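You operate a simulated robot arm through the tools that you are given. There is no shell and no other tool. Be economical: measure what you need, move in short steps, check, and stop when the job is done.

The job below is to be done with a simulated two-armed robot. You get a single attempt, and the scene is never put back.

TASK
Pick up the dipper with one hand, pass it to the other hand and put it on the filling table top. Set down upright: dipper.

The check looks at the end state, three seconds after you hand in, the way a careful person would. Anything else that was tipped, shoved, dropped, spilled or broken makes it a failure.

THE ROBOT
Two 7-joint arms with two-finger parallel grippers on one trunk, on a base that drives. Base frame: it is fixed to the floor where the robot stands at the start and does not move with it; the origin is under the middle of the robot, x ahead of it, y to its left, z up. Readings come in m, rad, newtons and seconds.
The left shoulder is at the start at [0.07, 0.13, 1.137], the right one opposite. With the tool pointing down near the work surface each hand reaches from about 0.1 to 0.5 m from the robot's upright axis, wherever it stands, measured 20 degrees to its own side. Places, roughly: filling table top [3, 0.7, 0.4]. Payload 1.57 kg a hand.
Tool frame (each hand has its own): the origin (TCP) lies between the finger pads and is the grasp point; the fingertips stand 0.03 m ahead of it; z points along the fingers, y is the line along which they close. Largest opening 0.08 m; finger width 0.017, thickness 0.012; the body of the gripper, 0.04 by 0.082 m, starts 0.08 m behind the TCP.
Orientation is that of the tool frame in the base frame, as a unit quaternion [w, x, y, z]. With the fingers straight down and closing along the base's y, the tool's x points along the base's -x, its y along +y and its z along -z.

THE INTERFACE
- The arms move only by the tool step_arm. It takes "left_commands", "right_commands" or both (then of equal length, played together; a hand with none holds still); each is a list of rows, each a list of 7 numbers: the shift along the tool's x, y, z in cm, then the turn, a rotation vector about the tool's x, y, z in rad, then the gripper command, from -1 (fully open) to 1 (shut), values between in proportion. In form: [[x, y, z, ax, ay, az, hand], ...]. A call has 1 to 8 rows; each row is the pose to reach, as a shift and turn from the pose commanded when the call began, along the tool's axes at that moment. A row lasts 0.2 s, in which the tool goes at most 0.05 m and 0.15 rad; a call with a longer step from one row to the next is refused whole, and so is a gripper value outside its range. A pose out of reach is approached as far as the arm can. The call stops where the force on the tool passes 40 N (or 10 N more than at its start, if that is more) or the arm is blocked; 0.2 s more then pass. The fingers move at their own pace (about 0.108 m/s each) and stop on an object; they squeeze with about 43 N. The grip force told is the motor's: it shows also when the fingers shut on nothing. Time passes only in rows, and 0.2 s behind the last, so rows that repeat a pose let the fingers close. The reply holds the time, the measured pose of the TCP, the force on the tool along the base axes, the opening and the grip force, in the units named above and with some noise, with the torque about the TCP (base axes, N m) and any sound that the robot's microphone picked up, and new pictures: "views" is both (left out), scene, wrist or none (wrist: the cameras of the hands that moved).
- Cameras (640 x 400 px; columns grow to the right, rows downward): "scene" is now at [0.1119, 0.0422, 1.3421]; the picture's right is [0.56, -0.83, -0.00], its down [-0.66, -0.45, -0.61] and it looks along [0.50, 0.34, -0.79] (base axes); focal length 252 px, centre (320, 200). "left" rides on the left gripper at [0.072, 0.007, -0.122] in its tool frame; the picture's right is [-0.09, 1.00, 0.00], its down [-0.84, -0.08, -0.54] and it looks along [-0.54, -0.05, 0.84] (tool axes); focal length 238 px, centre (320, 200). "right" rides on the right gripper at [0.072, -0.007, -0.122] in its tool frame; the picture's right is [0.09, 1.00, 0.00], its down [-0.84, 0.08, -0.54] and it looks along [-0.54, 0.05, 0.84] (tool axes); focal length 238 px, centre (320, 200). There is no depth. A picture from a camera that has moved, and an enlarged one, comes with that camera's place and axes in the base frame and with its lens.
- lift_body(by): slides the trunk up (or, below 0, down) by that many m; the arms and the scene camera ride with it, the base frame stays. It gives what a move gives, with no picture.
- roll_base(legs): drives the robot by 1 to 6 legs, each [ahead, left, turn to the left] in m, m and rad, along the robot's own axes; the way and the turn of a leg run together, so that a leg with both is an arc; at most 1.5 m and 3.142 rad a leg. The arms and the cameras ride along, it lands a little off, and it stops where it bumps. It gives what a move gives, and a new picture of the scene camera.
- head_to(pan, tilt): turns the head with the scene camera to pan (to the left, within 1.501 rad either way) and tilt (down, from -0.506 to 1.204), counted from straight ahead of the robot. It gives what a move gives, and a new picture of the scene camera.
- close_up(camera, box): a new picture of the part [left, top, right, bottom] of that camera's present view, enlarged. The clock stands still meanwhile.
- hand_in(): hands the job in; it is judged then, once.

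Work in short steps. Places have to be worked out from the pictures, the camera data and where the tool is seen: move nearer, look again, correct. Check each grasp and each placing, and mend what went wrong. You have 120 turns and 260 pictures in all, those below and enlarged ones among them. Open the grippers and draw the arms clear of the work before you hand the job in, unless the task says otherwise; then end with one line.

The tools are called after "Call:" as a command line: name --argument value ..., lists and objects as JSON in quotes. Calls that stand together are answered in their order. step_arm: Moves the arms, as the interface text tells. Its arguments: {"type":"object","properties":{"left_commands":{"type":"array","items":{"type":"array","items":{"type":"number"}}},"right_commands":{"type":"array","items":{"type":"array","items":{"type":"number"}}},"views":{"type":"string","enum":["both","scene","wrist","none"]}},"required":[]} The other tools are called the same way: lift_body (by) slides the trunk up or down; roll_base (legs) drives the base; head_to (pan, tilt) turns the head that bears the scene camera; close_up (camera, box) takes an enlarged picture of a part of a camera's view; hand_in () hands the job in.

At the start:

```text
t: 0.0
left_position: [0.2866, 0.2612, 1.0188]
left_ee_rot: [0.0, -0.001, 1.0, 0.0]
left_wrist_force: [0.4, 0.0, -0.9]
left_torque: [0.03, 0.05, 0.0]
left_width: 0.0801
left_grip_force: 0.0
right_position: [0.2262, 0.0131, 1.0182]
right_ee_rot: [0.0, 0.0, 1.0, 0.0]
right_wrist_force: [-0.8, 0.6, 0.2]
right_torque: [0.01, 0.01, 0.02]
right_width: 0.0801
right_grip_force: 0.1
trunk travel left (down, up): [-0.775, 0.165]
robot x, y, heading: [0.0007, 0.0004, -0.003]
head pan, tilt: [0.6, 0.918]
```

scene: 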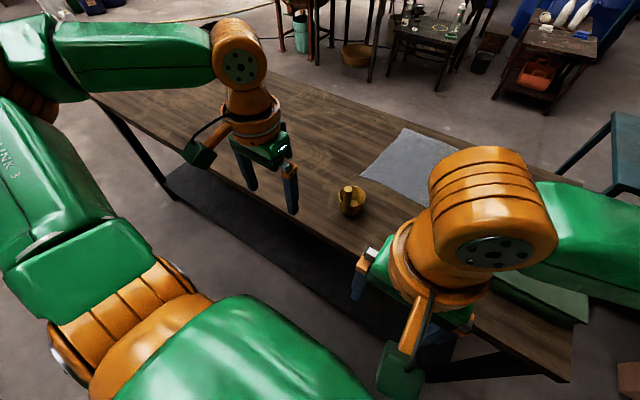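
right: 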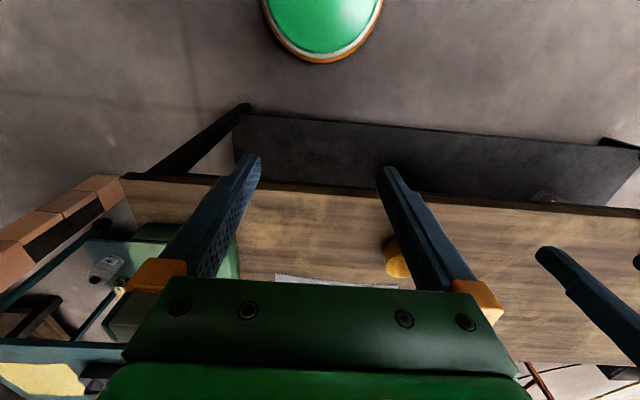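
left: 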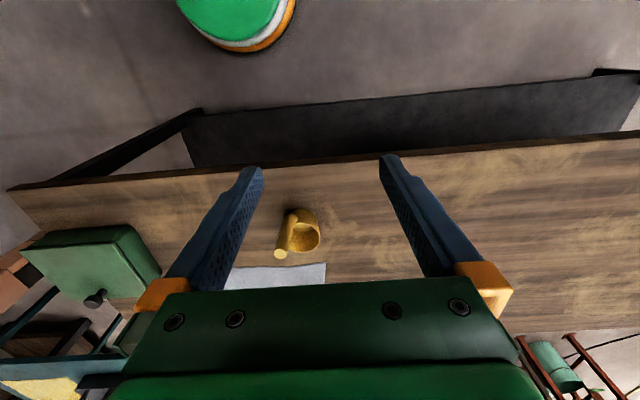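

The yellow cup with an upright-ish handle on the bench looks like the dipper. I take enlarged looks from both cameras.

Call:
close_up --camera "scene" --box '[300, 160, 400, 222]'

Call:
close_up --camera "left" --box '[250, 190, 346, 270]'

Call:
head_to --pan 0.3 --tilt 0.2

```text
6.40 times, centred on (350, 191) of scene
camera zoom: at [0.1119, 0.0422, 1.3421], right [0.56, -0.83, 0.0], down [-0.66, -0.45, -0.61], along [0.5, 0.34, -0.79], focal length 1611 px, centre (128, 258)
```

zoom: 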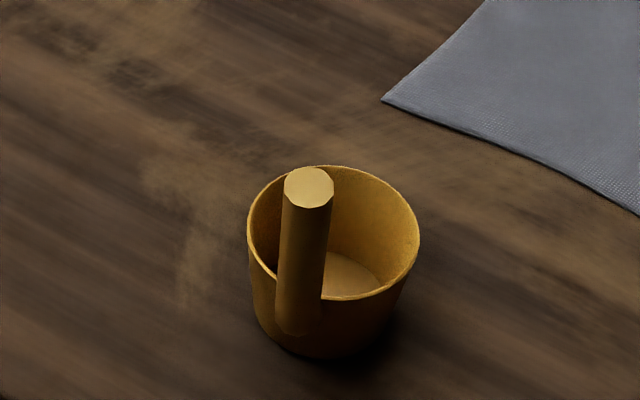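

```text
5.00 times, centred on (298, 230) of left
camera zoom: at [0.2152, 0.269, 1.141], right [0.09, 1.0, 0.0], down [0.84, -0.08, 0.54], along [0.54, -0.05, -0.84], focal length 1192 px, centre (430, 50)
```

zoom: 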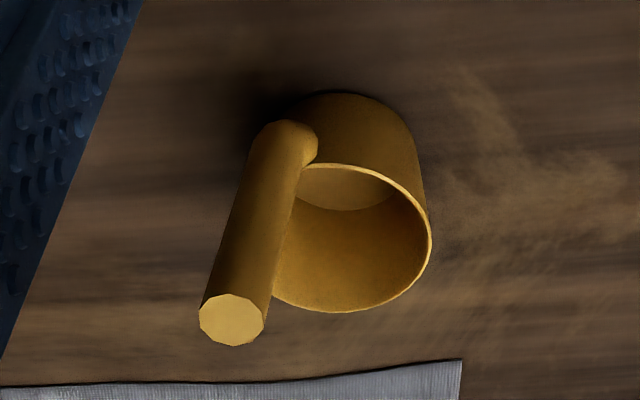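

```text
t: 1.1
left_position: [0.2864, 0.2619, 1.0169]
left_ee_rot: [0.0, -0.001, 1.0, 0.0]
left_wrist_force: [0.8, -0.4, -0.3]
left_torque: [0.02, 0.0, 0.01]
left_width: 0.0801
left_grip_force: 0.0
right_position: [0.2283, 0.0136, 1.0174]
right_ee_rot: [0.0, 0.001, 1.0, 0.0]
right_wrist_force: [0.6, 0.3, -0.3]
right_torque: [0.0, 0.03, 0.03]
right_width: 0.0799
right_grip_force: 0.0
trunk travel left (down, up): [-0.775, 0.165]
robot x, y, heading: [-0.0004, -0.0033, 0.002]
head pan, tilt: [0.3, 0.201]
camera scene: at [0.1394, 0.0278, 1.4049], right [0.3, -0.96, 0.0], down [-0.19, -0.06, -0.98], along [0.94, 0.29, -0.2], focal length 252 px, centre (320, 200)
```

scene: 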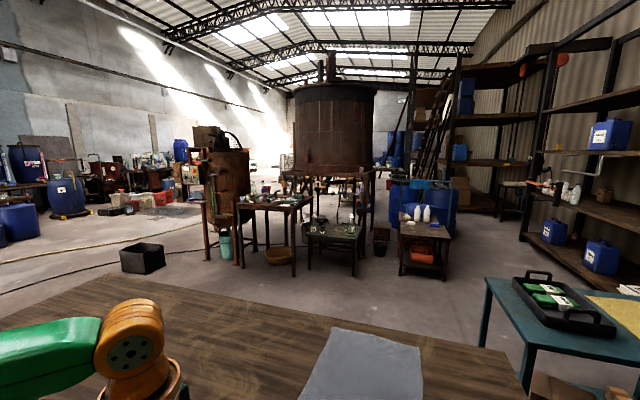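

The dipper triangulates to: cup centre about (0.52, 0.21) with its rim at z≈0.80, and a handle (⌀~18 mm) rising from (0.46, 0.197, 0.81) to (0.447, 0.193, 0.91). The plan is for the right hand to grip the lower handle from the side, then the left hand takes the upper handle from above. I first clear the left arm away and pitch the right hand forward.

Call:
step_arm --right_commands '[[-1.5, 0, 0, 0, -0.142, 0, -1], [-3, 0, 0, 0, -0.284, 0, -1], [-4.5, 0, 0, 0, -0.426, 0, -1], [-6, 0, 0, 0, -0.568, 0, -1], [-7.5, 0, 0, 0, -0.71, 0, -1], [-9, 0, 0, 0, -0.852, 0, -1], [-10.5, 0, 0, 0, -0.994, 0, -1], [-12, 0, 0, 0, -1.134, 0, -1]]' --left_commands '[[0, 2.5, 0, 0, 0, 0, -1], [0, 5, 0, 0, 0, 0, -1], [0, 7.5, 0, 0, 0, 0, -1], [0, 10, 0, 0, 0, 0, -1], [0, 12.5, 0, 0, 0, 0, -1], [0, 15, 0, 0, 0, 0, -1], [0, 17.5, 0, 0, 0, 0, -1], [0, 20, 0, 0, 0, 0, -1]]' --views "none"

Call:
head_to --pan 0.4 --tilt 0.85

Call:
close_up --camera "right" --box '[0, 0, 640, 400]'

```text
t: 2.9
left_position: [0.2872, 0.4622, 1.019]
left_ee_rot: [0.0, 0.0, 1.0, -0.002]
left_wrist_force: [0.4, -0.1, 0.0]
left_torque: [-0.02, -0.04, 0.01]
left_width: 0.0801
left_grip_force: 0.0
right_position: [0.3488, 0.0146, 1.0194]
right_ee_rot: [0.538, -0.001, 0.843, 0.001]
right_wrist_force: [0.2, 0.3, 0.7]
right_torque: [0.01, 0.01, -0.01]
right_width: 0.0802
right_grip_force: 0.1
trunk travel left (down, up): [-0.775, 0.165]
robot x, y, heading: [0.0021, 0.0012, -0.002]
head pan, tilt: [0.3, 0.201]
```

```text
t: 3.9
left_position: [0.2875, 0.4609, 1.0189]
left_ee_rot: [0.0, 0.0, 1.0, -0.001]
left_wrist_force: [-0.1, 1.0, 1.2]
left_torque: [0.02, -0.01, -0.01]
left_width: 0.08
left_grip_force: 0.1
right_position: [0.3485, 0.0154, 1.0192]
right_ee_rot: [0.537, 0.001, 0.844, 0.0]
right_wrist_force: [-0.3, 0.2, -0.5]
right_torque: [-0.03, 0.01, -0.03]
right_width: 0.0802
right_grip_force: 0.2
trunk travel left (down, up): [-0.775, 0.165]
robot x, y, heading: [-0.0021, 0.0004, -0.005]
head pan, tilt: [0.4, 0.85]
camera scene: at [0.1224, 0.0307, 1.3474], right [0.39, -0.92, 0.0], down [-0.69, -0.29, -0.66], along [0.61, 0.26, -0.75], focal length 252 px, centre (320, 200)
```

scene: 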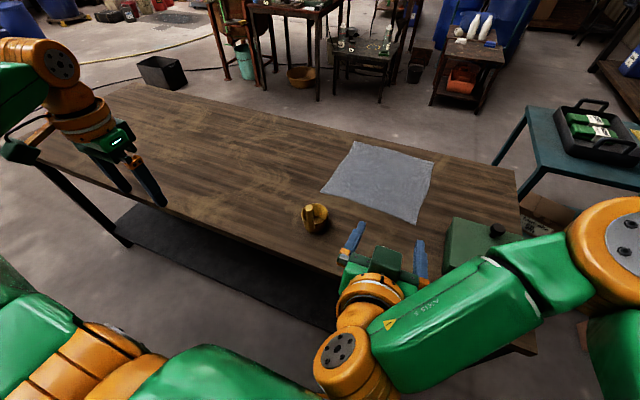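

```text
1.00 times, centred on (320, 200) of right (not enlarged: the box is as wide or as high as the picture)
camera zoom: at [0.2065, 0.0087, 1.0045], right [-0.04, 1.0, -0.08], down [-0.14, 0.08, 0.99], along [0.99, 0.05, 0.13], focal length 238 px, centre (320, 200)
```

zoom: 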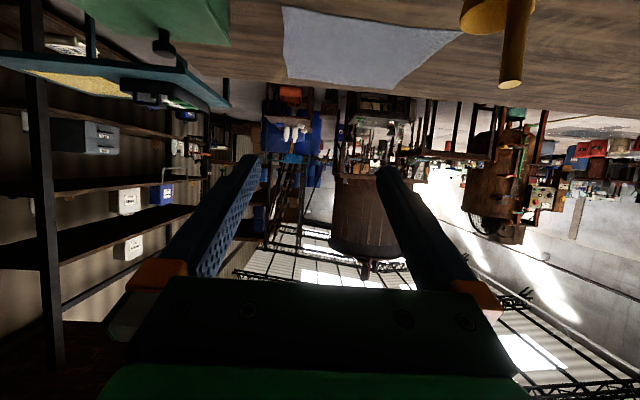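

The right hand is pitched 65° as meant. I now yaw it 40° left and bring it to a pre-grasp 10 cm behind the handle.

Call:
step_arm --right_commands '[[1.87, 2.05, 1.59, -0.105, 0, -0.049, -1], [3.73, 4.1, 3.18, -0.211, 0, -0.098, -1], [5.6, 6.15, 4.77, -0.316, 0, -0.147, -1], [7.47, 8.2, 6.36, -0.421, 0, -0.197, -1], [9.33, 10.25, 7.95, -0.527, 0, -0.246, -1], [11.2, 12.3, 9.54, -0.632, 0, -0.295, -1]]'

Call:
close_up --camera "scene" --box '[250, 160, 410, 260]'

```text
t: 5.3
left_position: [0.287, 0.4613, 1.0194]
left_ee_rot: [0.0, 0.0, 1.0, 0.001]
left_wrist_force: [-0.1, 0.8, 0.2]
left_torque: [0.02, 0.03, 0.01]
left_width: 0.0798
left_grip_force: 0.1
right_position: [0.3886, 0.1375, 0.8735]
right_ee_rot: [0.505, -0.288, 0.793, 0.181]
right_wrist_force: [-0.1, 0.0, -0.3]
right_torque: [0.01, 0.02, -0.03]
right_width: 0.0801
right_grip_force: 0.0
trunk travel left (down, up): [-0.775, 0.165]
robot x, y, heading: [0.0023, 0.0003, 0.003]
head pan, tilt: [0.4, 0.85]
camera scene: at [0.1227, 0.031, 1.3473], right [0.39, -0.92, 0.0], down [-0.69, -0.29, -0.66], along [0.61, 0.26, -0.75], focal length 252 px, centre (320, 200)
camera right: at [0.2837, 0.0422, 0.8599], right [-0.67, 0.74, -0.09], down [-0.16, -0.03, 0.99], along [0.73, 0.67, 0.13], focal length 238 px, centre (320, 200)
```

scene: 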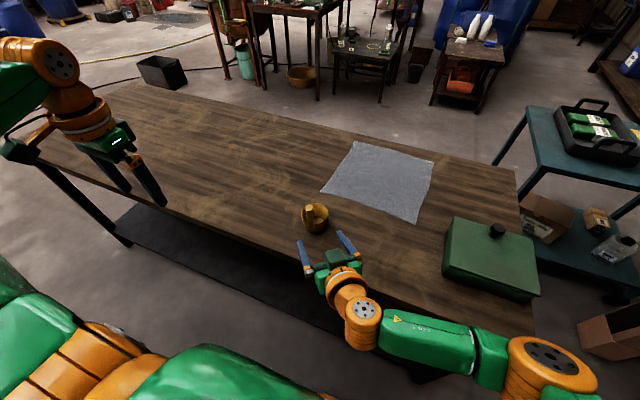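
right: 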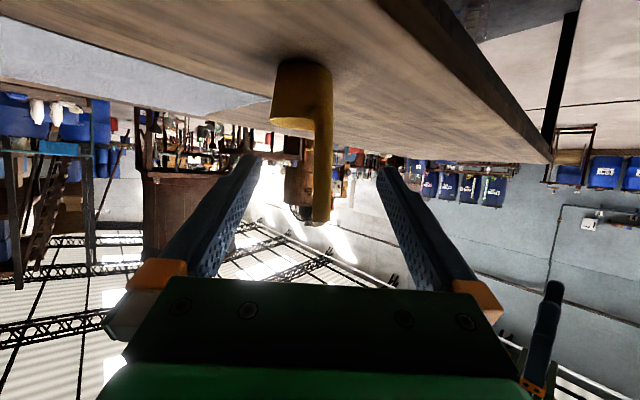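

```text
4.00 times, centred on (330, 210) of scene
camera zoom: at [0.1227, 0.031, 1.3473], right [0.39, -0.92, 0.0], down [-0.69, -0.29, -0.66], along [0.61, 0.26, -0.75], focal length 1007 px, centre (280, 160)
```

zoom: 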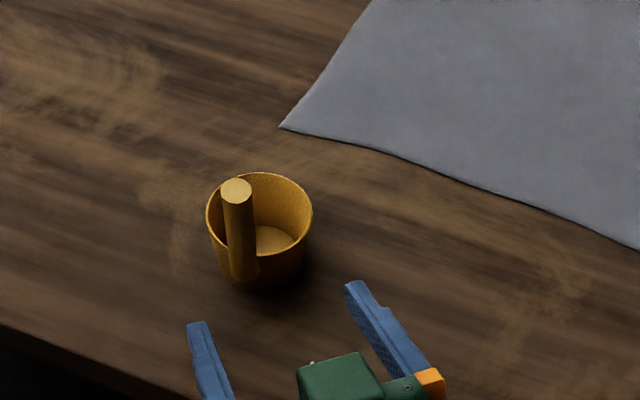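

The handle is centred between the open fingers, and the planned contact sits just above the rim. I aim about 7 mm higher on the handle and advance.

Call:
step_arm --right_commands '[[-0.6, 0, 2.5, 0, 0, 0, -1], [-0.63, 0, 5, 0, 0, 0, -1], [-0.63, 0, 7.5, 0, 0, 0, -1], [-0.63, 0, 9.6, 0, 0, 0, -1]]'

Call:
close_up --camera "scene" --box '[250, 160, 410, 260]'

```text
t: 6.3
left_position: [0.2878, 0.4619, 1.0191]
left_ee_rot: [0.0, 0.0, 1.0, -0.001]
left_wrist_force: [0.3, -0.7, 0.2]
left_torque: [0.01, 0.0, -0.01]
left_width: 0.0802
left_grip_force: 0.0
right_position: [0.4546, 0.1932, 0.8392]
right_ee_rot: [0.504, -0.289, 0.793, 0.182]
right_wrist_force: [0.4, 0.6, -0.4]
right_torque: [0.0, -0.01, 0.0]
right_width: 0.0801
right_grip_force: 0.1
trunk travel left (down, up): [-0.775, 0.165]
robot x, y, heading: [0.0005, 0.0003, 0.004]
head pan, tilt: [0.4, 0.85]
camera scene: at [0.1225, 0.0319, 1.3473], right [0.39, -0.92, 0.0], down [-0.69, -0.29, -0.66], along [0.61, 0.26, -0.75], focal length 252 px, centre (320, 200)
camera right: at [0.3503, 0.099, 0.8254], right [-0.67, 0.74, -0.09], down [-0.15, -0.02, 0.99], along [0.73, 0.67, 0.13], focal length 238 px, centre (320, 200)
```

scene: 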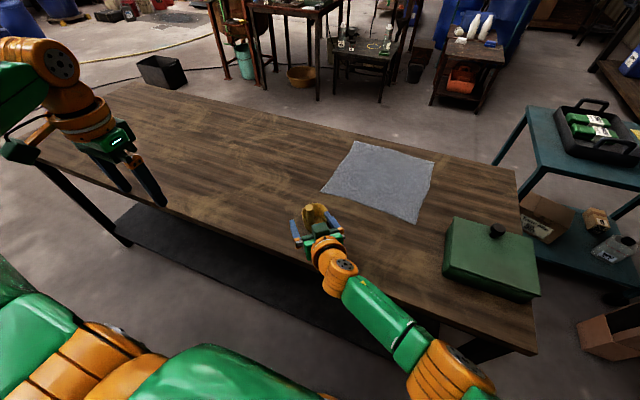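
right: 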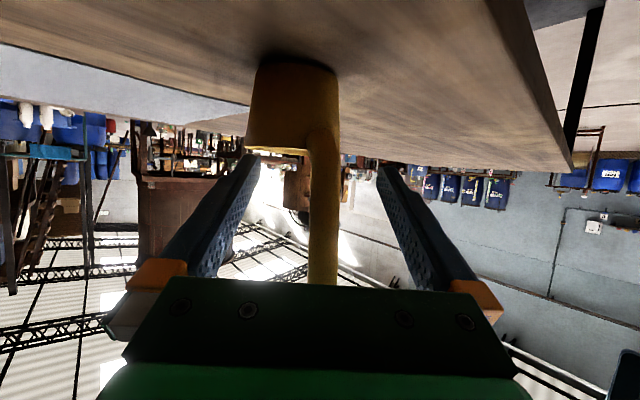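

```text
4.00 times, centred on (330, 210) of scene
camera zoom: at [0.1225, 0.0319, 1.3473], right [0.39, -0.92, 0.0], down [-0.69, -0.29, -0.66], along [0.61, 0.26, -0.75], focal length 1007 px, centre (280, 160)
```

zoom: 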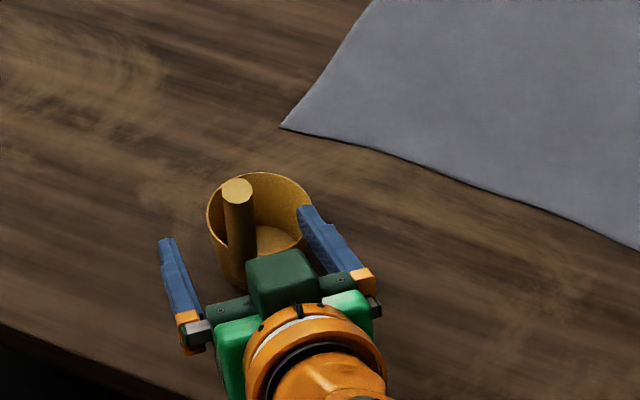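

The handle is at the TCP, offset roughly 2 mm in tool y. I correct that and close.

Call:
step_arm --right_commands '[[0, 0.2, 0, 0, 0, 0, -1], [0, 0.2, 0, 0, 0, 0, 0.3], [0, 0.2, 0, 0, 0, 0, 1], [0, 0.2, 0, 0, 0, 0, 1], [0, 0.2, 0, 0, 0, 0, 1]]'

```text
t: 7.5
left_position: [0.2874, 0.4614, 1.0198]
left_ee_rot: [0.001, -0.001, 1.0, 0.0]
left_wrist_force: [-0.1, -0.1, 0.0]
left_torque: [0.0, 0.01, 0.0]
left_width: 0.0799
left_grip_force: 0.1
right_position: [0.4577, 0.1905, 0.8383]
right_ee_rot: [0.506, -0.286, 0.794, 0.177]
right_wrist_force: [0.7, -0.1, 1.7]
right_torque: [-0.06, -0.1, -0.01]
right_width: 0.017
right_grip_force: 31.9
trunk travel left (down, up): [-0.775, 0.165]
robot x, y, heading: [-0.0029, -0.0011, -0.006]
head pan, tilt: [0.4, 0.85]
camera scene: at [0.1223, 0.0306, 1.3474], right [0.39, -0.92, 0.0], down [-0.69, -0.29, -0.66], along [0.61, 0.26, -0.75], focal length 252 px, centre (320, 200)
camera right: at [0.3518, 0.0964, 0.8255], right [-0.66, 0.74, -0.09], down [-0.16, -0.02, 0.99], along [0.73, 0.67, 0.13], focal length 238 px, centre (320, 200)
```

scene: 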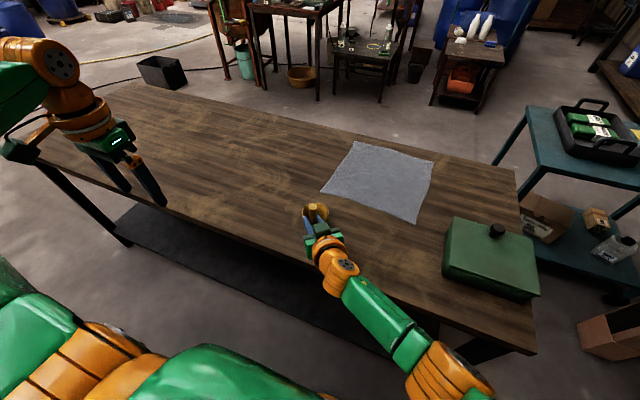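
right: 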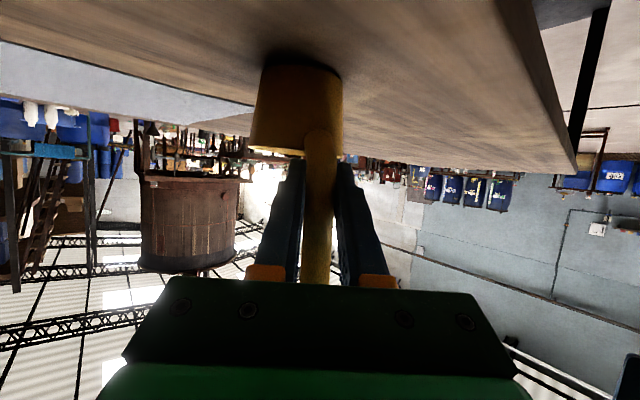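

Gripped at 17 mm width. I lift straight up, then draw back a little towards the robot.

Call:
step_arm --right_commands '[[-1.8, 0, -0.85, 0, 0, 0, 1], [-3.6, 0, -1.7, 0, 0, 0, 1], [-5.4, 0.5, -3.2, 0, 0, 0, 1], [-7.2, 1.5, -5, 0, 0, 0, 1], [-9, 2.5, -7.2, 0, 0, 0, 1], [-10.9, 3.5, -9.7, 0, 0, 0, 1]]'

Call:
close_up --camera "scene" --box '[230, 140, 410, 260]'

```text
t: 9.1
left_position: [0.2884, 0.4609, 1.0195]
left_ee_rot: [0.0, -0.001, 1.0, 0.0]
left_wrist_force: [0.1, -0.2, -0.9]
left_torque: [0.03, 0.02, 0.02]
left_width: 0.0799
left_grip_force: 0.0
right_position: [0.4232, 0.1696, 0.9733]
right_ee_rot: [0.516, -0.287, 0.794, 0.141]
right_wrist_force: [0.0, 1.0, -0.4]
right_torque: [0.02, -0.01, 0.02]
right_width: 0.0168
right_grip_force: 31.4
trunk travel left (down, up): [-0.775, 0.165]
robot x, y, heading: [-0.0024, 0.0024, 0.001]
head pan, tilt: [0.4, 0.85]
stopped in row 6 (right hand): the arm was blocked; the commanded pose is now the measured one
camera scene: at [0.1229, 0.0308, 1.3473], right [0.39, -0.92, 0.0], down [-0.69, -0.29, -0.66], along [0.61, 0.26, -0.75], focal length 252 px, centre (320, 200)
camera right: at [0.3144, 0.0784, 0.9605], right [-0.63, 0.76, -0.15], down [-0.19, 0.04, 0.98], along [0.75, 0.65, 0.12], focal length 238 px, centre (320, 200)
```

scene: 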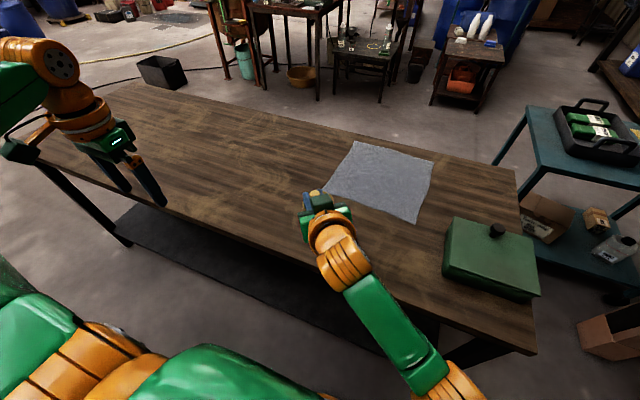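
right: 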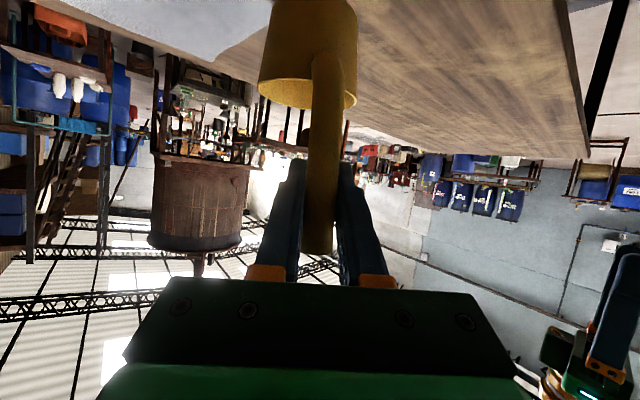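

```text
3.33 times, centred on (320, 200) of scene
camera zoom: at [0.1229, 0.0308, 1.3473], right [0.39, -0.92, 0.0], down [-0.69, -0.29, -0.66], along [0.61, 0.26, -0.75], focal length 839 px, centre (320, 200)
```

zoom: 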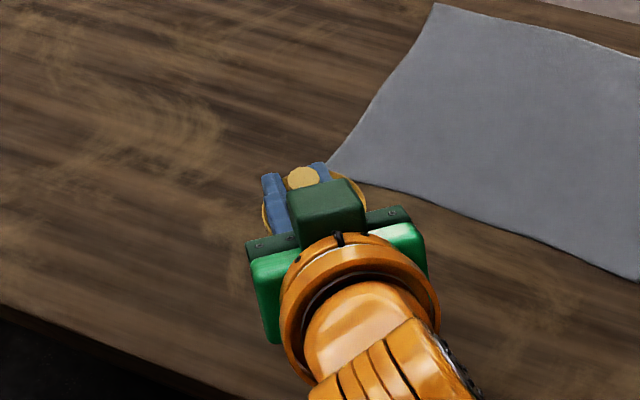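

The dipper is off the bench, and the arm stopped at a limit with its rotation slightly off. I check how the dipper hangs in the grip.

Call:
close_up --camera "right" --box '[200, 0, 456, 280]'

Call:
close_up --camera "left" --box '[0, 0, 640, 400]'

```text
1.43 times, centred on (328, 140) of right
camera zoom: at [0.3144, 0.0784, 0.9605], right [-0.63, 0.76, -0.15], down [-0.19, 0.04, 0.98], along [0.75, 0.65, 0.12], focal length 340 px, centre (309, 286)
```

zoom: 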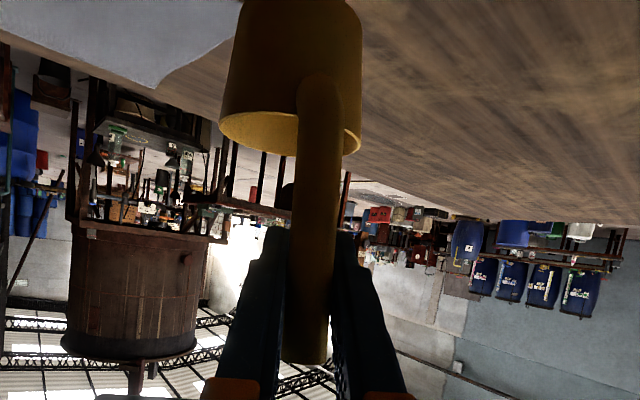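

```text
1.00 times, centred on (320, 200) of left (not enlarged: the box is as wide or as high as the picture)
camera zoom: at [0.2163, 0.4686, 1.1414], right [0.09, 1.0, 0.0], down [0.84, -0.08, 0.54], along [0.54, -0.05, -0.84], focal length 238 px, centre (320, 200)
```

zoom: 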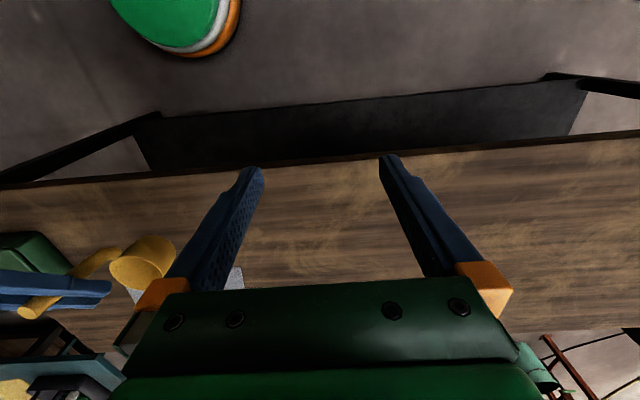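

The handle top now seems only ~3 cm above the TCP, against 7 cm before, so the dipper slipped in the grip. I hold still briefly to see whether the slip continues.

Call:
step_arm --right_commands '[[0, 0, 0, 0, 0, 0, 1], [0, 0, 0, 0, 0, 0, 1]]' --views "wrist"

```text
t: 9.7
left_position: [0.288, 0.4616, 1.019]
left_ee_rot: [0.0, -0.001, 1.0, 0.0]
left_wrist_force: [-0.2, 0.1, -0.6]
left_torque: [-0.03, 0.0, 0.02]
left_width: 0.0801
left_grip_force: 0.1
right_position: [0.4214, 0.1694, 0.9729]
right_ee_rot: [0.515, -0.289, 0.794, 0.142]
right_wrist_force: [0.4, 0.6, -1.0]
right_torque: [-0.04, 0.05, -0.01]
right_width: 0.0166
right_grip_force: 31.5
trunk travel left (down, up): [-0.775, 0.165]
robot x, y, heading: [-0.0023, -0.0014, 0.002]
head pan, tilt: [0.4, 0.85]
camera right: at [0.3137, 0.0786, 0.9601], right [-0.63, 0.76, -0.15], down [-0.19, 0.04, 0.98], along [0.75, 0.65, 0.12], focal length 238 px, centre (320, 200)
```

right: 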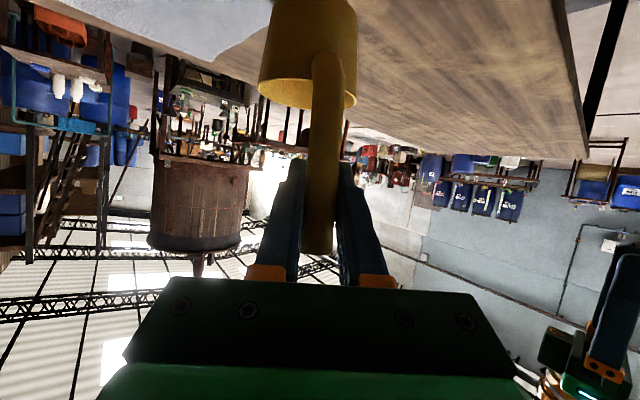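

The slip has stopped, but the grip is now too high on the handle. I take the dipper back over the bench to set it down and regrip lower: first +4 cm x and −6 cm z.

Call:
step_arm --right_commands '[[0.7, -0.35, 0.9, 0, 0, 0, 1], [1.4, -0.7, 1.8, 0, 0, 0, 1], [2.1, -1.0, 2.75, 0, 0, 0, 1], [2.8, -1.35, 3.65, 0, 0, 0, 1], [3.5, -1.7, 4.6, 0, 0, 0, 1], [4.2, -2.0, 5.5, 0, 0, 0, 1]]'

Call:
close_up --camera "left" --box '[0, 180, 192, 300]'

Call:
close_up --camera "right" --box '[200, 0, 456, 160]'

```text
t: 11.1
left_position: [0.2886, 0.4613, 1.0191]
left_ee_rot: [0.0, -0.001, 1.0, 0.0]
left_wrist_force: [0.7, 0.3, -0.1]
left_torque: [-0.01, -0.01, 0.0]
left_width: 0.0798
left_grip_force: 0.1
right_position: [0.4662, 0.1565, 0.8998]
right_ee_rot: [0.51, -0.289, 0.8, 0.126]
right_wrist_force: [0.9, 0.1, -0.9]
right_torque: [0.01, 0.01, 0.0]
right_width: 0.0166
right_grip_force: 32.1
trunk travel left (down, up): [-0.775, 0.165]
robot x, y, heading: [-0.0014, 0.001, 0.001]
head pan, tilt: [0.4, 0.85]
camera scene: at [0.1229, 0.0307, 1.3473], right [0.39, -0.92, 0.0], down [-0.69, -0.29, -0.66], along [0.61, 0.26, -0.75], focal length 252 px, centre (320, 200)
camera right: at [0.3555, 0.0669, 0.8924], right [-0.62, 0.77, -0.17], down [-0.19, 0.07, 0.98], along [0.76, 0.64, 0.1], focal length 238 px, centre (320, 200)
```

scene: 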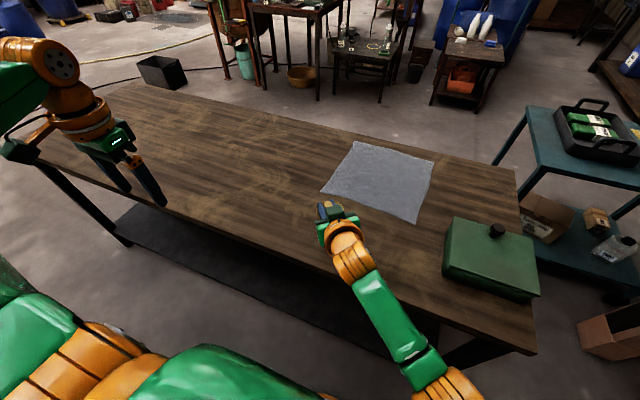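
right: 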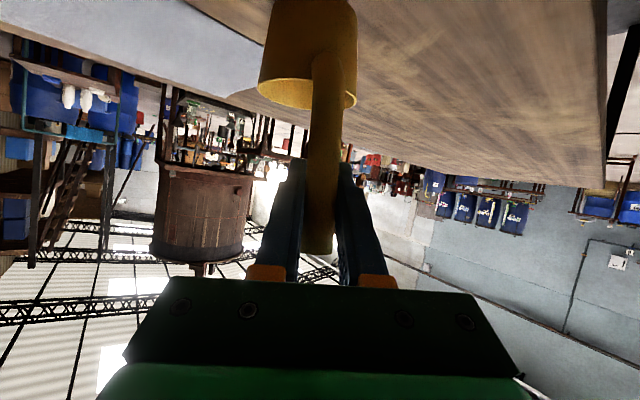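

```text
3.33 times, centred on (96, 240) of left
camera zoom: at [0.2163, 0.4685, 1.1415], right [0.09, 1.0, 0.0], down [0.84, -0.08, 0.54], along [0.54, -0.05, -0.84], focal length 794 px, centre (1067, 67)
```

zoom: 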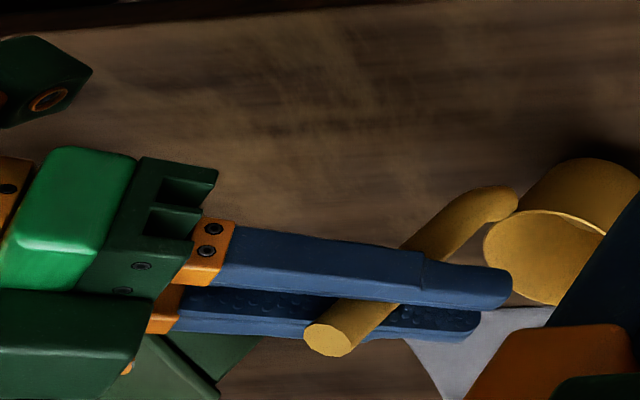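

```text
2.50 times, centred on (328, 80) of right
camera zoom: at [0.3555, 0.0669, 0.8924], right [-0.62, 0.77, -0.17], down [-0.19, 0.07, 0.98], along [0.76, 0.64, 0.1], focal length 596 px, centre (300, 500)
```

zoom: 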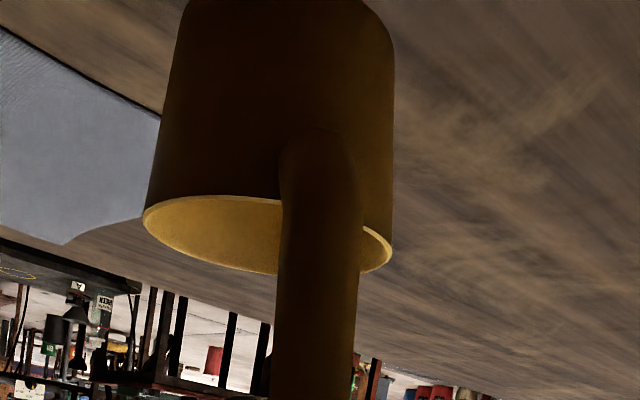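

The dipper hangs nearly level with its base about 2.5 cm above the bench. I lower it slowly.

Call:
step_arm --right_commands '[[0.45, 0.035, 0.21, 0, 0, 0, 1], [0.9, 0.07, 0.43, 0, 0, 0, 1], [1.35, 0.1, 0.64, 0, 0, 0, 1], [1.8, 0.14, 0.86, 0, 0, 0, 1], [2.2, 0.17, 1.05, 0, 0, 0, 1], [2.2, 0.17, 1.05, 0, 0, 0, 1]]' --views "wrist"

Call:
close_up --camera "left" --box '[0, 180, 192, 300]'

```text
t: 12.7
left_position: [0.2856, 0.4613, 1.0206]
left_ee_rot: [0.002, -0.001, 1.0, 0.0]
left_wrist_force: [-0.2, -0.2, 0.0]
left_torque: [-0.02, 0.01, 0.0]
left_width: 0.0799
left_grip_force: 0.1
right_position: [0.4809, 0.1328, 0.8768]
right_ee_rot: [0.521, -0.292, 0.796, 0.098]
right_wrist_force: [-1.2, -0.8, 10.4]
right_torque: [0.3, -0.19, 0.03]
right_width: 0.0168
right_grip_force: 32.2
trunk travel left (down, up): [-0.775, 0.165]
robot x, y, heading: [-0.0026, -0.0026, -0.0]
head pan, tilt: [0.4, 0.85]
stopped in row 6 (right hand): the arm was blocked; the commanded pose is now the measured one
camera right: at [0.3692, 0.0457, 0.8672], right [-0.59, 0.77, -0.23], down [-0.22, 0.12, 0.97], along [0.78, 0.62, 0.1], focal length 238 px, centre (320, 200)
```

right: 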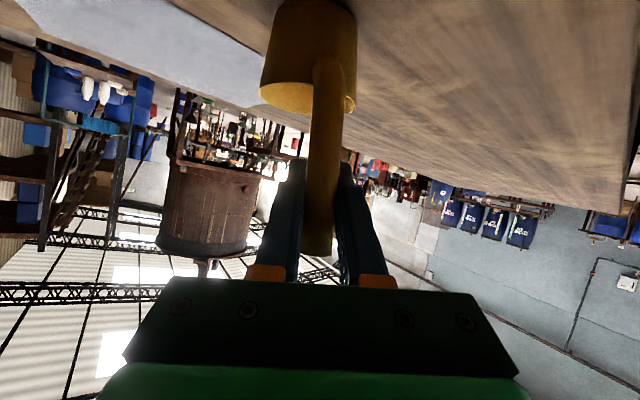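

```text
3.33 times, centred on (96, 240) of left
camera zoom: at [0.2131, 0.4677, 1.1426], right [0.09, 1.0, 0.0], down [0.84, -0.08, 0.54], along [0.54, -0.05, -0.84], focal length 794 px, centre (1067, 67)
```

zoom: 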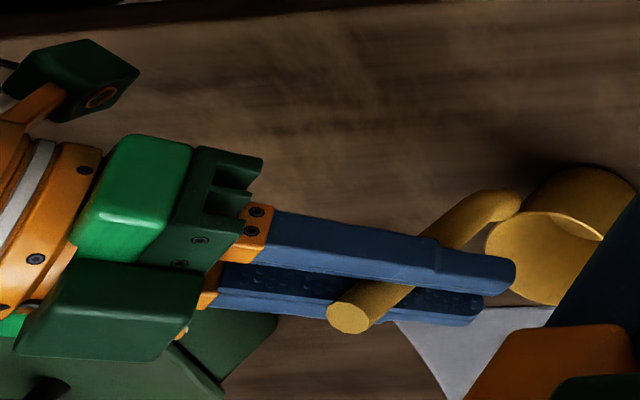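

Contact shows as 10 N upward at z=0.877, and the arm is drifting in yaw near a joint limit. I open the fingers partway so the dipper settles on the bench.

Call:
step_arm --right_commands '[[0, 0, 0, 0, 0, 0, 0.5], [0, 0, 0, 0, 0, 0, 0.2], [0, 0, 0, 0, 0, 0, 0], [0, 0, 0, 0, 0, 0, 0]]'

Call:
close_up --camera "left" --box '[0, 180, 192, 300]'

```text
t: 13.7
left_position: [0.2882, 0.4612, 1.0199]
left_ee_rot: [0.0, 0.0, 1.0, 0.0]
left_wrist_force: [0.0, -0.6, 0.0]
left_torque: [-0.01, 0.03, -0.05]
left_width: 0.08
left_grip_force: 0.0
right_position: [0.4821, 0.1328, 0.8729]
right_ee_rot: [0.518, -0.292, 0.798, 0.097]
right_wrist_force: [0.0, 0.7, 0.9]
right_torque: [0.0, 0.02, 0.05]
right_width: 0.0398
right_grip_force: 0.1
trunk travel left (down, up): [-0.775, 0.165]
robot x, y, heading: [-0.0014, -0.0011, -0.002]
head pan, tilt: [0.4, 0.85]
camera scene: at [0.1225, 0.0309, 1.3473], right [0.39, -0.92, 0.0], down [-0.69, -0.29, -0.66], along [0.61, 0.26, -0.75], focal length 252 px, centre (320, 200)
camera right: at [0.3704, 0.046, 0.8648], right [-0.59, 0.77, -0.23], down [-0.21, 0.12, 0.97], along [0.78, 0.62, 0.09], focal length 238 px, centre (320, 200)
```

scene: 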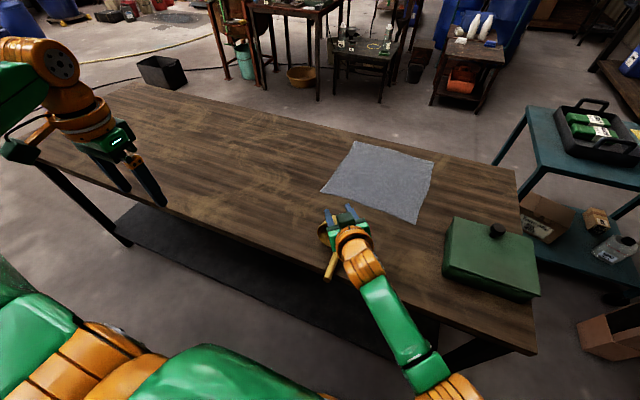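
right: 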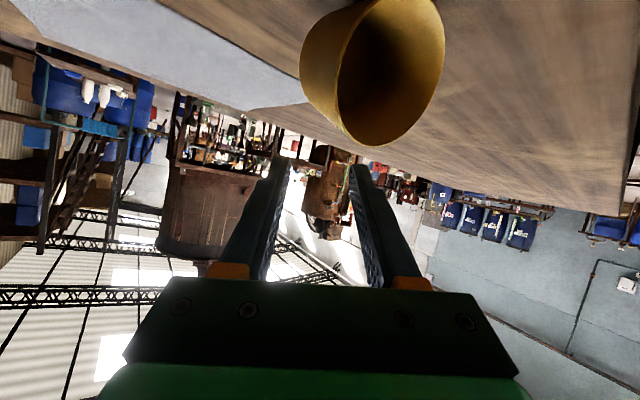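

```text
3.33 times, centred on (96, 240) of left
camera zoom: at [0.2159, 0.4688, 1.1415], right [0.09, 1.0, 0.0], down [0.84, -0.08, 0.54], along [0.54, -0.05, -0.84], focal length 794 px, centre (1067, 67)
```

zoom: 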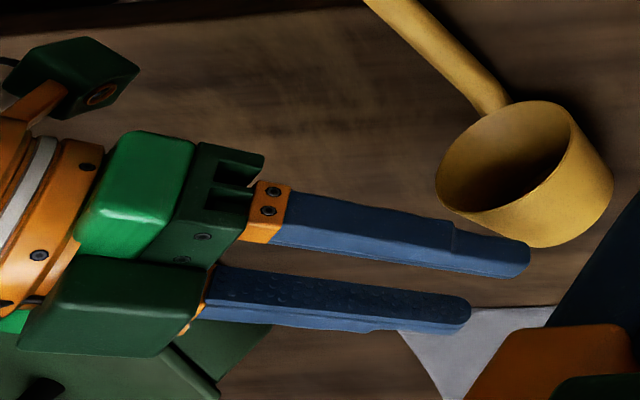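

The dipper fell over towards the robot on release. I look closely at how it rests before moving anything.

Call:
close_up --camera "scene" --box '[270, 180, 400, 300]'

Call:
close_up --camera "left" --box '[40, 110, 240, 280]'

```text
3.33 times, centred on (335, 240) of scene
camera zoom: at [0.1225, 0.0309, 1.3473], right [0.39, -0.92, 0.0], down [-0.69, -0.29, -0.66], along [0.61, 0.26, -0.75], focal length 839 px, centre (270, 67)
```

zoom: 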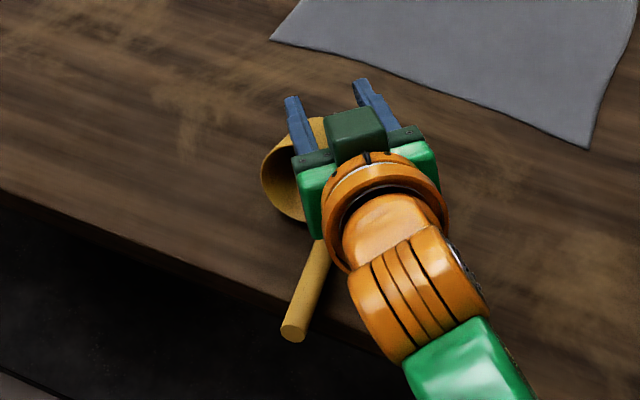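

```text
2.35 times, centred on (140, 195) of left
camera zoom: at [0.2159, 0.4688, 1.1415], right [0.09, 1.0, 0.0], down [0.84, -0.08, 0.54], along [0.54, -0.05, -0.84], focal length 561 px, centre (744, 212)
```

zoom: 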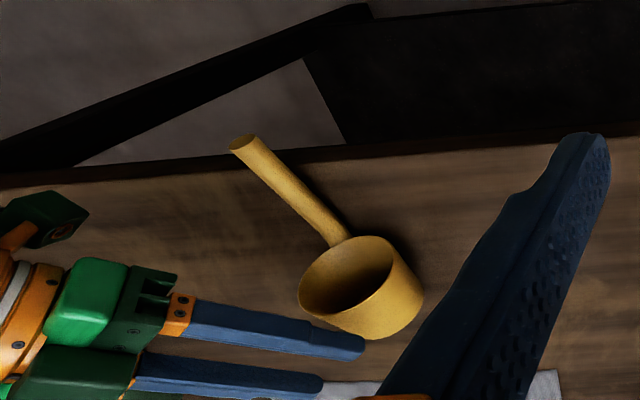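

The dipper lies on its side with its handle towards me, the end sticking out at about (0.35, 0.11, 0.80) over the bench edge, and it looks stable. I raise the trunk to lift the hand straight off, then back away to get room to grip the handle along its axis.

Call:
lift_body --by 0.12

Call:
roll_base --legs '[[-0.25, 0, 0]]'

Call:
close_up --camera "right" --box '[0, 0, 640, 400]'

Call:
close_up --camera "left" --box '[0, 0, 640, 400]'

```text
t: 15.2
left_position: [0.2877, 0.4616, 1.1393]
left_ee_rot: [0.0, 0.0, 1.0, 0.001]
left_wrist_force: [0.5, 0.3, -0.4]
left_torque: [-0.01, 0.0, 0.01]
left_width: 0.0798
left_grip_force: 0.0
right_position: [0.4826, 0.1329, 0.9924]
right_ee_rot: [0.516, -0.294, 0.799, 0.099]
right_wrist_force: [0.0, -0.2, 0.1]
right_torque: [0.02, 0.01, 0.02]
right_width: 0.04
right_grip_force: 0.1
trunk travel left (down, up): [-0.895, 0.045]
robot x, y, heading: [0.0008, 0.0013, 0.001]
head pan, tilt: [0.4, 0.85]
```

```text
t: 17.0
left_position: [0.0387, 0.4613, 1.139]
left_ee_rot: [-0.001, -0.003, 1.0, -0.001]
left_wrist_force: [0.4, 0.0, -0.5]
left_torque: [0.03, -0.01, 0.01]
left_width: 0.08
left_grip_force: 0.1
right_position: [0.2346, 0.1351, 0.9923]
right_ee_rot: [0.516, -0.294, 0.798, 0.1]
right_wrist_force: [0.8, 0.3, -1.1]
right_torque: [-0.01, 0.01, -0.02]
right_width: 0.04
right_grip_force: 0.0
trunk travel left (down, up): [-0.895, 0.045]
robot x, y, heading: [-0.2471, -0.0012, 0.006]
head pan, tilt: [0.4, 0.85]
camera scene: at [-0.1233, 0.0307, 1.467], right [0.39, -0.92, 0.0], down [-0.69, -0.3, -0.66], along [0.6, 0.26, -0.75], focal length 252 px, centre (320, 200)
```

scene: 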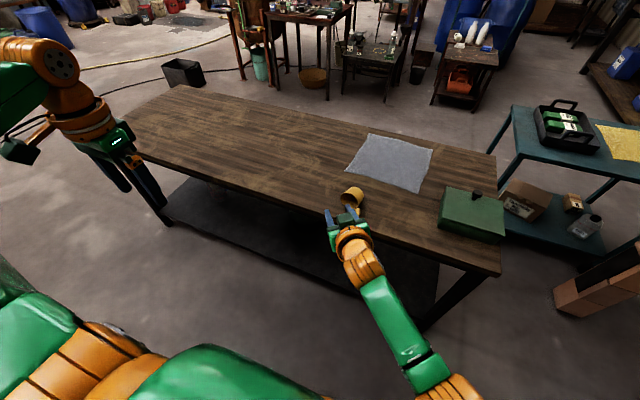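

```text
1.00 times, centred on (320, 200) of right (not enlarged: the box is as wide or as high as the picture)
camera zoom: at [0.1231, 0.047, 0.9833], right [-0.6, 0.77, -0.23], down [-0.21, 0.12, 0.97], along [0.77, 0.63, 0.09], focal length 238 px, centre (320, 200)
```

zoom: 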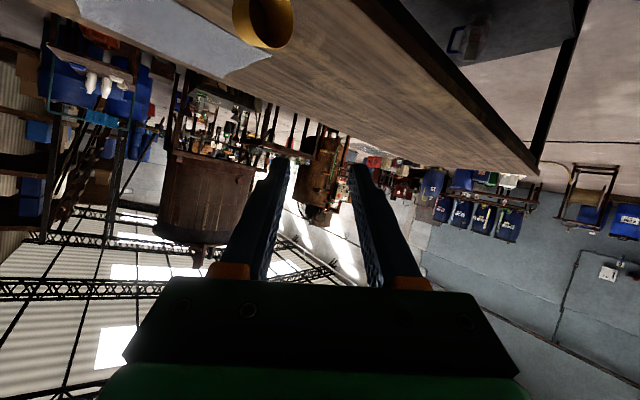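

```text
1.00 times, centred on (320, 200) of left (not enlarged: the box is as wide or as high as the picture)
camera zoom: at [-0.0328, 0.4691, 1.261], right [0.09, 1.0, 0.0], down [0.84, -0.07, 0.54], along [0.54, -0.05, -0.84], focal length 238 px, centre (320, 200)
```

zoom: 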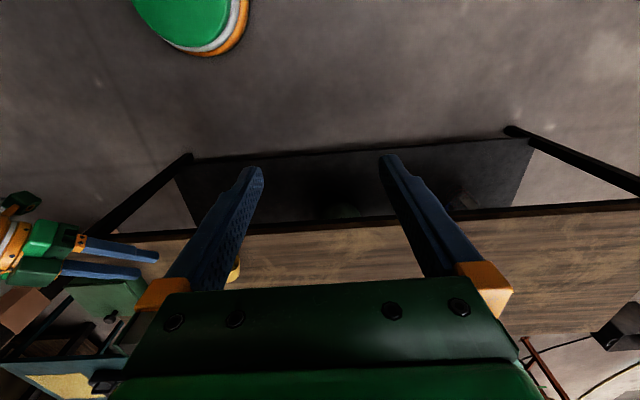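

I swing the right hand aside to the right and turn it to point forward along the handle's direction, which also clears the view of the dipper.

Call:
step_arm --right_commands '[[1.35, -3, -1.7, 0.082, -0.054, 0.056, 0], [2.7, -6, -3.4, 0.164, -0.108, 0.113, -0.3], [4.06, -8.9, -5.1, 0.247, -0.162, 0.169, -0.5], [5.4, -11.9, -6.9, 0.329, -0.216, 0.226, -0.5], [6.77, -14.9, -8.57, 0.411, -0.27, 0.282, -0.5]]' --views "wrist"

Call:
close_up --camera "scene" --box '[310, 170, 406, 230]'

```text
t: 18.2
left_position: [0.0375, 0.462, 1.1387]
left_ee_rot: [0.0, -0.004, 1.0, 0.0]
left_wrist_force: [0.5, 0.3, 0.3]
left_torque: [0.01, -0.03, 0.0]
left_width: 0.08
left_grip_force: 0.1
right_position: [0.2346, -0.0593, 0.9918]
right_ee_rot: [0.65, -0.062, 0.756, 0.033]
right_wrist_force: [-0.1, 0.2, 0.4]
right_torque: [0.0, 0.02, -0.01]
right_width: 0.06
right_grip_force: 0.1
trunk travel left (down, up): [-0.895, 0.045]
robot x, y, heading: [-0.2489, 0.0022, 0.007]
head pan, tilt: [0.4, 0.85]
camera right: at [0.1038, -0.0844, 0.9393], right [-0.15, 0.98, -0.12], down [-0.42, 0.05, 0.91], along [0.9, 0.19, 0.4], focal length 238 px, centre (320, 200)
```

right: 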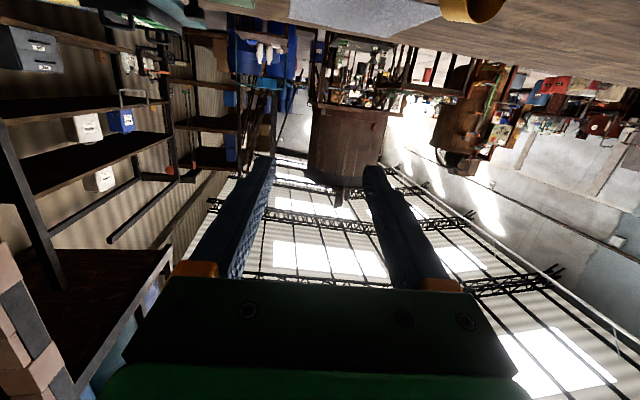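

```text
6.67 times, centred on (358, 200) of scene
camera zoom: at [-0.1265, 0.0296, 1.4673], right [0.39, -0.92, 0.0], down [-0.69, -0.3, -0.66], along [0.61, 0.26, -0.75], focal length 1678 px, centre (67, 200)
```

zoom: 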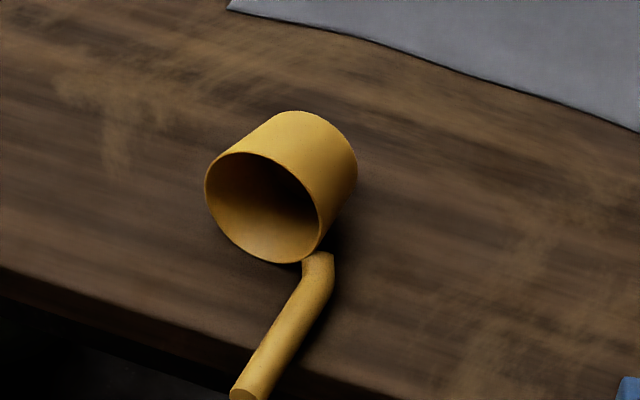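

Now the dipper is clearly seen lying on its side, with the bent handle pointing towards me. I move the left hand to get a second viewpoint for triangulation.

Call:
step_arm --left_commands '[[-2.5, -4, 0, 0, 0, 0, -1], [-5, -8, 0, 0, 0, 0, -1], [-7.5, -12, 0, 0, 0, 0, -1], [-10, -16, 0, 0, 0, 0, -1]]' --views "wrist"

Call:
close_up --camera "left" --box '[200, 180, 360, 280]'

Call:
close_up --camera "scene" --box '[310, 180, 406, 240]'

```text
t: 19.2
left_position: [0.14, 0.2986, 1.1388]
left_ee_rot: [-0.001, -0.004, 1.0, 0.001]
left_wrist_force: [0.3, -0.5, -0.5]
left_torque: [0.04, 0.02, 0.0]
left_width: 0.0799
left_grip_force: 0.0
right_position: [0.2321, -0.0561, 0.9881]
right_ee_rot: [0.647, -0.063, 0.759, 0.036]
right_wrist_force: [0.3, -0.3, 0.1]
right_torque: [-0.01, 0.0, 0.01]
right_width: 0.0603
right_grip_force: 0.1
trunk travel left (down, up): [-0.895, 0.045]
robot x, y, heading: [-0.2493, 0.0004, 0.006]
head pan, tilt: [0.4, 0.85]
camera left: at [0.0678, 0.3052, 1.2609], right [0.09, 1.0, 0.0], down [0.84, -0.07, 0.54], along [0.54, -0.05, -0.84], focal length 238 px, centre (320, 200)
```

left: 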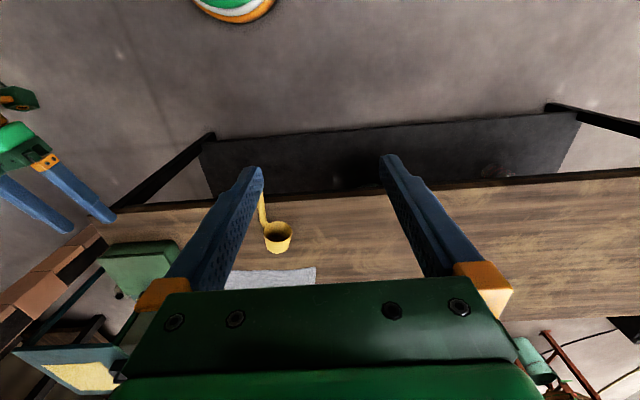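

```text
4.00 times, centred on (280, 230) of left
camera zoom: at [0.0678, 0.3052, 1.2609], right [0.09, 1.0, 0.0], down [0.84, -0.07, 0.54], along [0.54, -0.05, -0.84], focal length 953 px, centre (480, 80)
```

zoom: 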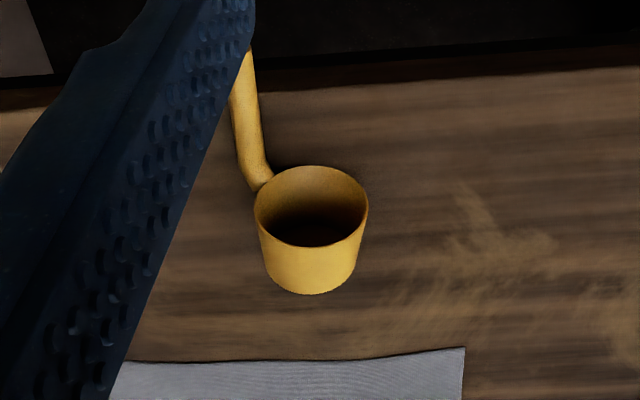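

```text
6.67 times, centred on (358, 210) of scene
camera zoom: at [-0.1248, 0.0284, 1.4672], right [0.39, -0.92, 0.0], down [-0.69, -0.3, -0.66], along [0.61, 0.26, -0.75], focal length 1678 px, centre (67, 133)
```

zoom: 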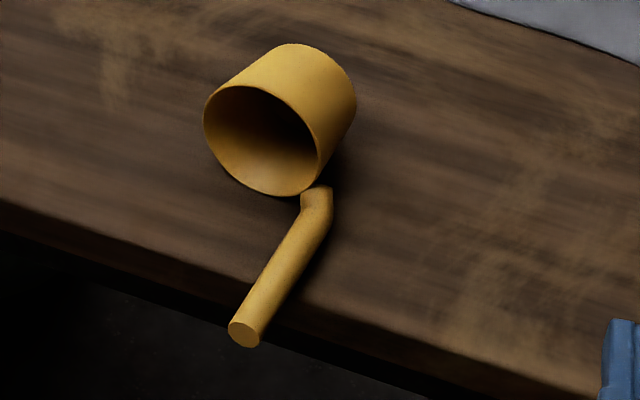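

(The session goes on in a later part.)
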